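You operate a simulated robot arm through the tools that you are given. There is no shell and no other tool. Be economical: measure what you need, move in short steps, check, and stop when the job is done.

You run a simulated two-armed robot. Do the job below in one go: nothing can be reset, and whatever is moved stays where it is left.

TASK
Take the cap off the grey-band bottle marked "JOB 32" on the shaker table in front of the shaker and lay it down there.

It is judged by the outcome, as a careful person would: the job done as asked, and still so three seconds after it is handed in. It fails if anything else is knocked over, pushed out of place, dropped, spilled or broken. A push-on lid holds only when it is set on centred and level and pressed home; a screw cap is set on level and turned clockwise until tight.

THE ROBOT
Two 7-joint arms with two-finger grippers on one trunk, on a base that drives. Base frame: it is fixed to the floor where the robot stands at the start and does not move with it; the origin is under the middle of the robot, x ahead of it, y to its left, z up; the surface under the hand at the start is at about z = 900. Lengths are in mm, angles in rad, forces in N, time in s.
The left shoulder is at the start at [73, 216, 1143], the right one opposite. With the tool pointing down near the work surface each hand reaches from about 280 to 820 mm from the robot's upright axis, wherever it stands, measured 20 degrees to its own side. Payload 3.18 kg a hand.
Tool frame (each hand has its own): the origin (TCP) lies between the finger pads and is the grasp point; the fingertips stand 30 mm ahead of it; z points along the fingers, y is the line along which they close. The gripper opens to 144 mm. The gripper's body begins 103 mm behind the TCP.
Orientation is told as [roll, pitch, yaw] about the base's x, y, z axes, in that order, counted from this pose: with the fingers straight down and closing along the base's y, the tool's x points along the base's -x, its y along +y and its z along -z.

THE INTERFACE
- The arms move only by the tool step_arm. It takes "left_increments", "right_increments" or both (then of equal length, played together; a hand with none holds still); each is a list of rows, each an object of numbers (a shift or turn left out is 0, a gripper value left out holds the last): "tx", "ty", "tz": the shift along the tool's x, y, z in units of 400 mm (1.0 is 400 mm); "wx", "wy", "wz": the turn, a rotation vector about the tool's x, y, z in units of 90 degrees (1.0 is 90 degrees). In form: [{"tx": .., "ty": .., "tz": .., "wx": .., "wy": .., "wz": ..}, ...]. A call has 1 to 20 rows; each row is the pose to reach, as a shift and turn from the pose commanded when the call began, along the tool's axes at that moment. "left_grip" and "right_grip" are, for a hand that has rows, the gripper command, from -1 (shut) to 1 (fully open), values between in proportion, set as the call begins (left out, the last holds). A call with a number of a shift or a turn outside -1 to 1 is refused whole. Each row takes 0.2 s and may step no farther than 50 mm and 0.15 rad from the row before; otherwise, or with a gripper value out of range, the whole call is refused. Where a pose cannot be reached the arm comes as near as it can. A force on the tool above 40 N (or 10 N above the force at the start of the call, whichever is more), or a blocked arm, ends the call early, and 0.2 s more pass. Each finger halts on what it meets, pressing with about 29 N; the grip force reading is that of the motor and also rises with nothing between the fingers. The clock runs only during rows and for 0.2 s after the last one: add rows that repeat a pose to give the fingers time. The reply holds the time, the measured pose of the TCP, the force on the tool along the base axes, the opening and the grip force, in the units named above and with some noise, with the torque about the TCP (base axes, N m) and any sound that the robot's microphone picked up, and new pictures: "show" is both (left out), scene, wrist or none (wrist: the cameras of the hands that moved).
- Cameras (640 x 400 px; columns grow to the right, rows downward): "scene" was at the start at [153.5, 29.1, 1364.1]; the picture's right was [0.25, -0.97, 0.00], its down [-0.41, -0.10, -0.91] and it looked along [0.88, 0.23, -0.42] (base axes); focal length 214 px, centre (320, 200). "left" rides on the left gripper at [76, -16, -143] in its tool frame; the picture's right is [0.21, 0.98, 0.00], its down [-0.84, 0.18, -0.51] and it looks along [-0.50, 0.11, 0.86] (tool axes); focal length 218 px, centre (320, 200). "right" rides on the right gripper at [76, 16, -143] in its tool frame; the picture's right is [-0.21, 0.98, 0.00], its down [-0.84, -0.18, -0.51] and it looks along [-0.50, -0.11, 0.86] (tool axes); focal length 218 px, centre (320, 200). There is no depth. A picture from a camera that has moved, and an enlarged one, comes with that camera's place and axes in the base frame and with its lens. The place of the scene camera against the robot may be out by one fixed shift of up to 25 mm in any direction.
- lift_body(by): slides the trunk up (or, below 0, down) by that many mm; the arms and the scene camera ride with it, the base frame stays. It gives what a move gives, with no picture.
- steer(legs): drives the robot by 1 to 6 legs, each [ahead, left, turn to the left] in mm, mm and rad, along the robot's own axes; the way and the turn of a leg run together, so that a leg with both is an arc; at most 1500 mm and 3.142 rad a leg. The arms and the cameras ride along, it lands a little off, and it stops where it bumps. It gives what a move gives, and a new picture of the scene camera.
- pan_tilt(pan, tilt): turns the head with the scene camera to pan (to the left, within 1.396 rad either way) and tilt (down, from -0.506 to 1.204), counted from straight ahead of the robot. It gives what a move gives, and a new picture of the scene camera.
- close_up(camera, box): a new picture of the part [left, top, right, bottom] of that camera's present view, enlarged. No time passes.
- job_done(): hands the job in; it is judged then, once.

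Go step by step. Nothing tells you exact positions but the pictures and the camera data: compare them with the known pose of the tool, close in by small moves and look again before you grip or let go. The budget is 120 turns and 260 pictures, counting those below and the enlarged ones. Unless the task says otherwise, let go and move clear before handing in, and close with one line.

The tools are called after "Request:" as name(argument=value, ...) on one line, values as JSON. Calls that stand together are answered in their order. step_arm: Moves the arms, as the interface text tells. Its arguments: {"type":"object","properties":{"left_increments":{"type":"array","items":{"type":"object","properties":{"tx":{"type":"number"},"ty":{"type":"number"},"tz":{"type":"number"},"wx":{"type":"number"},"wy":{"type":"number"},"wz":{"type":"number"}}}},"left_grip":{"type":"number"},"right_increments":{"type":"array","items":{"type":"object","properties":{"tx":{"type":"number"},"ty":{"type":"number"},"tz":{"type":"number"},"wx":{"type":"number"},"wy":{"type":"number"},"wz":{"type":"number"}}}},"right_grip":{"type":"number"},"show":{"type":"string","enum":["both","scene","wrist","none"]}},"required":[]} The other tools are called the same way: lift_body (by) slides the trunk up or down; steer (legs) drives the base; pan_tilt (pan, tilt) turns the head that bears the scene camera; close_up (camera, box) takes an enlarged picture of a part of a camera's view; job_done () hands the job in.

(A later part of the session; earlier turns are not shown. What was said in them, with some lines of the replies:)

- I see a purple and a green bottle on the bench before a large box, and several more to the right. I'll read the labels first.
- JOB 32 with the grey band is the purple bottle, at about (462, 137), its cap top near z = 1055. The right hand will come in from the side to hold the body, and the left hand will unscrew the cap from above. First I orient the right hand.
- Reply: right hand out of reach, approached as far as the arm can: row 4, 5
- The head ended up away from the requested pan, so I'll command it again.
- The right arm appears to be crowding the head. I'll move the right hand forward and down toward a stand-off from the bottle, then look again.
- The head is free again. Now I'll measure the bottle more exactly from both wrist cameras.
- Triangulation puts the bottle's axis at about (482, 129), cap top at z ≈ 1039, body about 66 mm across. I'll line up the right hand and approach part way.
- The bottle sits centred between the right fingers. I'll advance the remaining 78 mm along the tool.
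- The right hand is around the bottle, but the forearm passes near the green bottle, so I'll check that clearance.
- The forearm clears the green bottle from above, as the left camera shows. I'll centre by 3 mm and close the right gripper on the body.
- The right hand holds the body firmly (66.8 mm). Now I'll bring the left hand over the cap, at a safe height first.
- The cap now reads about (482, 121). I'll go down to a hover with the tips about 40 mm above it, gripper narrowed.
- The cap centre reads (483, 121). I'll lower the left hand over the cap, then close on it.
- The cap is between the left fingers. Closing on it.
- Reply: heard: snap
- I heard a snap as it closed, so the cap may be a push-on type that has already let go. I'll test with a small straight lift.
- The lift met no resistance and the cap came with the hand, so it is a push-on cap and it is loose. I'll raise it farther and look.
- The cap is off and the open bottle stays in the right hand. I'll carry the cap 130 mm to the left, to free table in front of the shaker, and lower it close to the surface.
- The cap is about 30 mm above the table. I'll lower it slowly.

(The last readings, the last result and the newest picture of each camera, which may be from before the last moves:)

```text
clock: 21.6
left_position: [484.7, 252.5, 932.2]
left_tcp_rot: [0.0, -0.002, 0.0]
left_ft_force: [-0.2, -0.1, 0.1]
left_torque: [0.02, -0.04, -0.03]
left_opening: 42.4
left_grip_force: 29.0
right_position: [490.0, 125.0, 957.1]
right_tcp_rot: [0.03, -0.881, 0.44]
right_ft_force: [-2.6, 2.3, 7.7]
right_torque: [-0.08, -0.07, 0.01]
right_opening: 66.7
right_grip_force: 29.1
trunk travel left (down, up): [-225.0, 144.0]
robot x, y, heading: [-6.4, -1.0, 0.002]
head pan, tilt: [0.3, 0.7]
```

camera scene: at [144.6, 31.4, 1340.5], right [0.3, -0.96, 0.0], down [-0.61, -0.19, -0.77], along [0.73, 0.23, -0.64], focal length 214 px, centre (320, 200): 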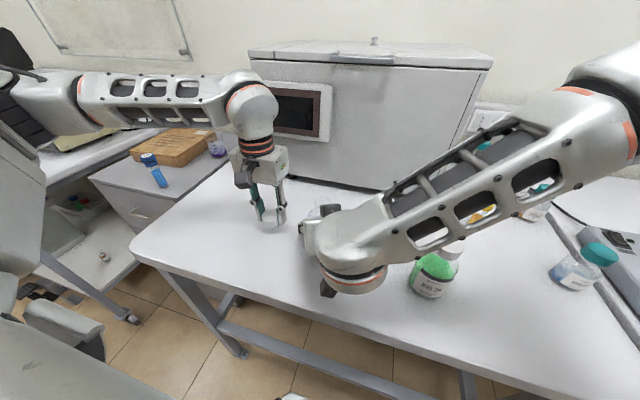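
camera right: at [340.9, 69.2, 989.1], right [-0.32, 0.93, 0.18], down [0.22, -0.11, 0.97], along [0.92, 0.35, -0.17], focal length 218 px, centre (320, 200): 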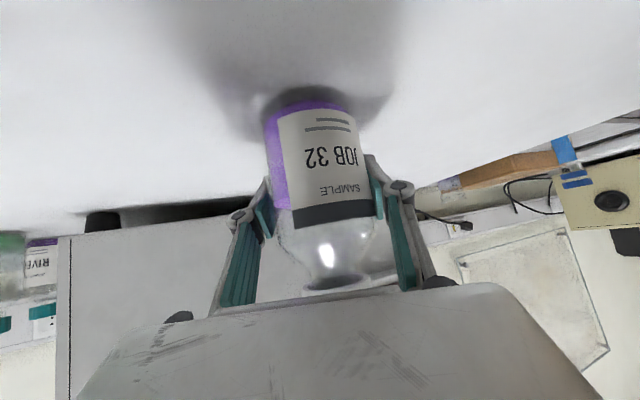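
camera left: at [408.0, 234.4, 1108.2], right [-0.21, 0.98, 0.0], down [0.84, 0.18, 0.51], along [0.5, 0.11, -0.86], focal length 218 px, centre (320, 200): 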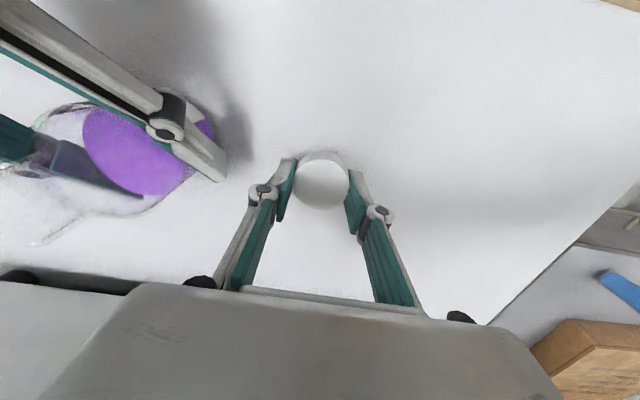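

No contact yet, so I'll continue in 1 mm rows.

Request:
step_arm(left_increments=[{"tz": 0.0025}, {"tz": 0.005}, {"tz": 0.0075}], show="none")

Request:
close_up(camera="scene", box=[230, 180, 310, 250])

```text
clock: 22.4
left_position: [483.5, 253.4, 929.3]
left_tcp_rot: [-0.001, -0.001, 0.003]
left_ft_force: [-1.7, 2.6, 8.8]
left_torque: [0.27, 0.06, 0.01]
left_opening: 42.6
left_grip_force: 29.1
right_position: [490.8, 125.2, 956.5]
right_tcp_rot: [0.027, -0.883, 0.441]
right_ft_force: [0.3, 1.7, 2.5]
right_torque: [0.04, -0.17, 0.02]
right_opening: 66.9
right_grip_force: 29.0
trunk travel left (down, up): [-225.0, 144.0]
robot x, y, heading: [1.3, 3.3, -0.004]
head pan, tilt: [0.3, 0.7]
```

```text
5.71 times, centred on (270, 215) of scene
camera zoom: at [144.6, 31.5, 1340.5], right [0.3, -0.96, 0.0], down [-0.61, -0.19, -0.77], along [0.73, 0.23, -0.64], focal length 1226 px, centre (606, 114)
```

zoom: 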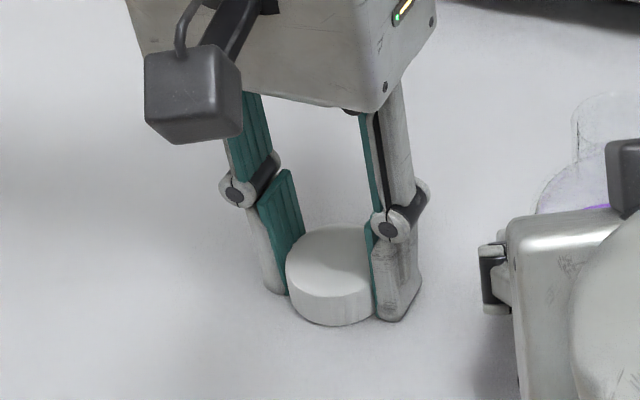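

The cap rests on the table (about 9 N). I'll release it gently and lift away.

Request:
step_arm(left_increments=[{}, {}], left_grip=0.1, show="none")

Request:
step_arm(left_increments=[{"tz": -0.05}, {"tz": -0.15}, {"tz": -0.27}, {"tz": -0.39}, {"tz": -0.5}, {"tz": -0.6}, {"tz": -0.6}])

```text
clock: 23.0
left_position: [484.4, 252.3, 929.4]
left_tcp_rot: [-0.002, 0.001, 0.003]
left_ft_force: [0.0, -0.8, 0.2]
left_torque: [-0.03, -0.02, 0.06]
left_opening: 79.1
left_grip_force: 0.1
right_position: [490.0, 124.5, 956.8]
right_tcp_rot: [0.028, -0.881, 0.441]
right_ft_force: [-3.5, 0.3, 8.7]
right_torque: [-0.19, -0.03, -0.02]
right_opening: 66.9
right_grip_force: 29.7
trunk travel left (down, up): [-225.0, 144.0]
robot x, y, heading: [-3.9, 1.8, 0.004]
head pan, tilt: [0.3, 0.7]
```

```text
clock: 24.6
left_position: [483.7, 251.3, 1169.6]
left_tcp_rot: [-0.002, 0.001, 0.002]
left_ft_force: [0.3, 0.5, -0.1]
left_torque: [-0.02, -0.03, -0.01]
left_opening: 79.0
left_grip_force: 0.0
right_position: [490.5, 122.9, 955.5]
right_tcp_rot: [0.028, -0.881, 0.44]
right_ft_force: [-3.6, -1.5, 8.6]
right_torque: [-0.25, -0.03, -0.12]
right_opening: 66.7
right_grip_force: 28.3
trunk travel left (down, up): [-225.0, 144.0]
robot x, y, heading: [-3.2, 0.7, 0.002]
head pan, tilt: [0.3, 0.7]
camera scene: at [144.5, 30.9, 1340.5], right [0.3, -0.96, 0.0], down [-0.61, -0.19, -0.77], along [0.73, 0.23, -0.64], focal length 214 px, centre (320, 200)
camera left: at [408.0, 234.4, 1312.5], right [-0.21, 0.98, 0.0], down [0.84, 0.18, 0.51], along [0.5, 0.11, -0.86], focal length 218 px, centre (320, 200)
```

scene: 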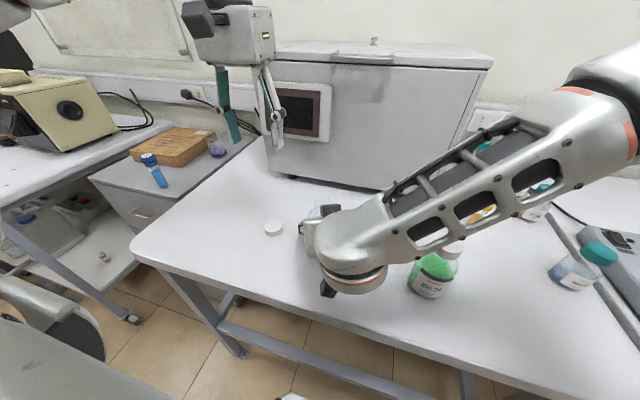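
left: 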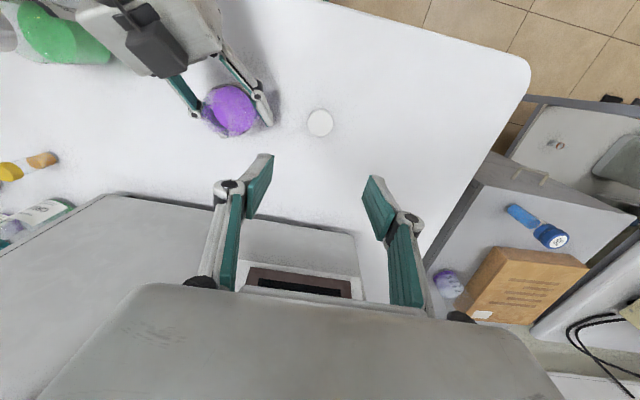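

The cap lies flat on the table. Before releasing the open bottle I'll check that it stands upright.

Request:
close_up(camera="left", box=[150, 60, 350, 160])

Request:
close_up(camera="right", box=[200, 60, 440, 300])

```text
3.20 times, centred on (250, 110) of left
camera zoom: at [408.0, 234.4, 1312.5], right [-0.21, 0.98, 0.0], down [0.84, 0.18, 0.51], along [0.5, 0.11, -0.86], focal length 698 px, centre (544, 488)
```

zoom: 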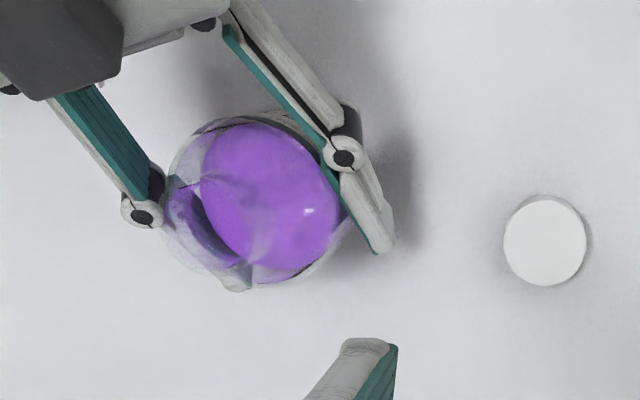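

```text
1.67 times, centred on (320, 180) of right
camera zoom: at [341.7, 67.3, 988.2], right [-0.32, 0.93, 0.18], down [0.22, -0.11, 0.97], along [0.92, 0.34, -0.17], focal length 364 px, centre (320, 233)
```

zoom: 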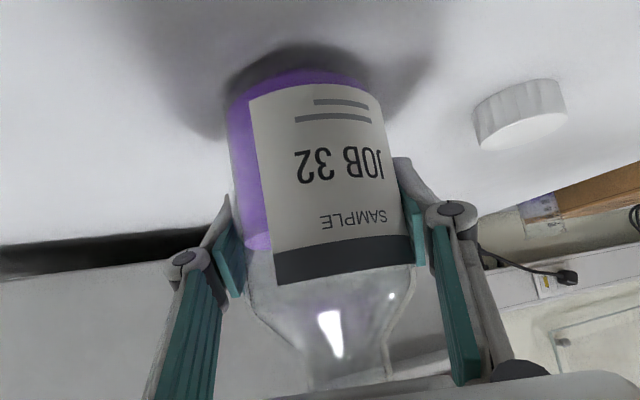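

The bottle stands within 2–3° of upright with its base on the table, which is safe to release. I'll open the right gripper.

Request:
step_arm(right_increments=[{}, {}, {}, {}], right_grip=1.0, show="wrist")

```text
clock: 25.6
left_position: [484.3, 252.4, 1170.8]
left_tcp_rot: [0.0, 0.0, 0.002]
left_ft_force: [0.0, -0.4, 0.1]
left_torque: [-0.01, -0.01, -0.01]
left_opening: 79.3
left_grip_force: 0.0
right_position: [491.7, 125.0, 955.5]
right_tcp_rot: [0.026, -0.879, 0.441]
right_ft_force: [0.0, 0.2, 0.1]
right_torque: [0.0, 0.02, 0.01]
right_opening: 144.0
right_grip_force: 0.1
trunk travel left (down, up): [-225.0, 144.0]
robot x, y, heading: [0.7, 0.6, -0.004]
head pan, tilt: [0.3, 0.7]
camera right: at [342.6, 67.4, 987.6], right [-0.32, 0.93, 0.18], down [0.22, -0.11, 0.97], along [0.92, 0.34, -0.17], focal length 218 px, centre (320, 200)
```

right: 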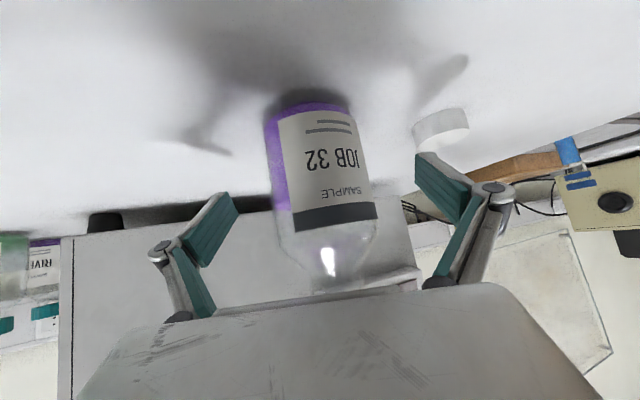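

The bottle stands free. I'll back the right hand out along its own axis, the way it came.

Request:
step_arm(right_increments=[{"tz": -0.065}, {"tz": -0.13}, {"tz": -0.195}, {"tz": -0.3}, {"tz": -0.4}, {"tz": -0.4}])

```text
clock: 27.0
left_position: [485.6, 251.2, 1168.6]
left_tcp_rot: [-0.001, 0.001, 0.002]
left_ft_force: [-0.3, -0.6, -0.4]
left_torque: [-0.01, 0.02, 0.04]
left_opening: 79.0
left_grip_force: 0.0
right_position: [373.1, 76.1, 1052.5]
right_tcp_rot: [0.0, -0.873, 0.489]
right_ft_force: [0.0, 0.5, 0.4]
right_torque: [-0.04, -0.02, 0.0]
right_opening: 144.0
right_grip_force: 0.0
trunk travel left (down, up): [-225.0, 144.0]
robot x, y, heading: [-0.0, 1.6, -0.001]
head pan, tilt: [0.3, 0.7]
camera scene: at [145.9, 31.6, 1340.1], right [0.3, -0.96, 0.0], down [-0.62, -0.19, -0.76], along [0.73, 0.23, -0.64], focal length 214 px, centre (320, 200)
camera right: at [224.8, 16.2, 1084.8], right [-0.34, 0.93, 0.16], down [0.22, -0.09, 0.97], along [0.91, 0.37, -0.17], focal length 218 px, centre (320, 200)
```

scene: 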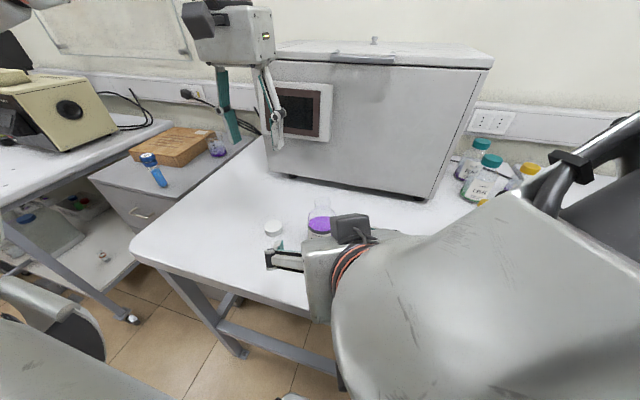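
right: 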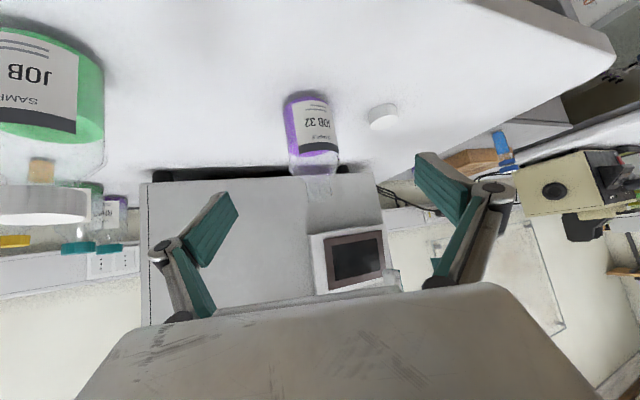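

Both hands are clear. A last look at the cap, the bottle and the green neighbour.

Request:
close_up(camera="left", box=[0, 0, 360, 200])

Request:
close_up(camera="scene", box=[250, 180, 350, 260])

```text
1.78 times, centred on (180, 100) of left
camera zoom: at [409.5, 235.1, 1311.3], right [-0.21, 0.98, 0.0], down [0.84, 0.18, 0.51], along [0.5, 0.11, -0.86], focal length 388 px, centre (569, 378)
```

zoom: 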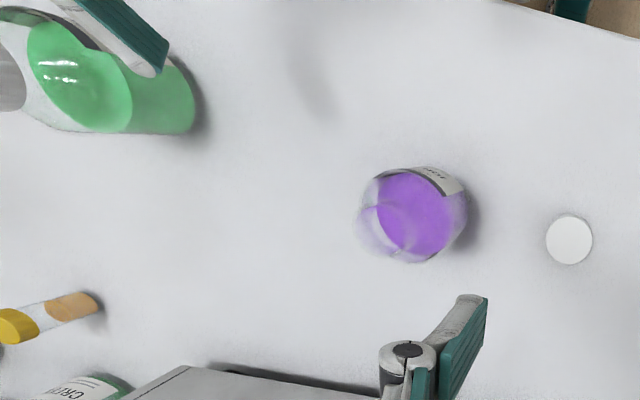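

```text
5.00 times, centred on (300, 220) of scene
camera zoom: at [145.9, 31.6, 1340.1], right [0.3, -0.96, 0.0], down [-0.62, -0.19, -0.76], along [0.73, 0.23, -0.64], focal length 1072 px, centre (420, 100)
```

zoom: 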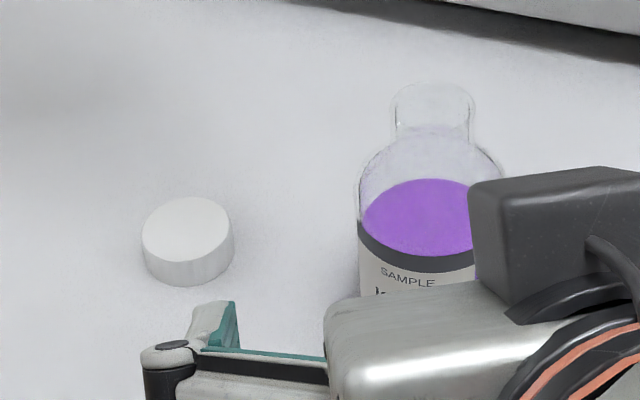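

The cap lies on the shaker table, the open JOB 32 bottle stands upright with nothing spilled, and the neighbouring bottles are untouched. Handing in.

Request:
job_done()

```text
The job is handed in.
```

The cap is off the grey-band JOB 32 bottle and lies on the shaker table in front of the shaker; the bottle is upright, nothing spilled, and both hands are clear.
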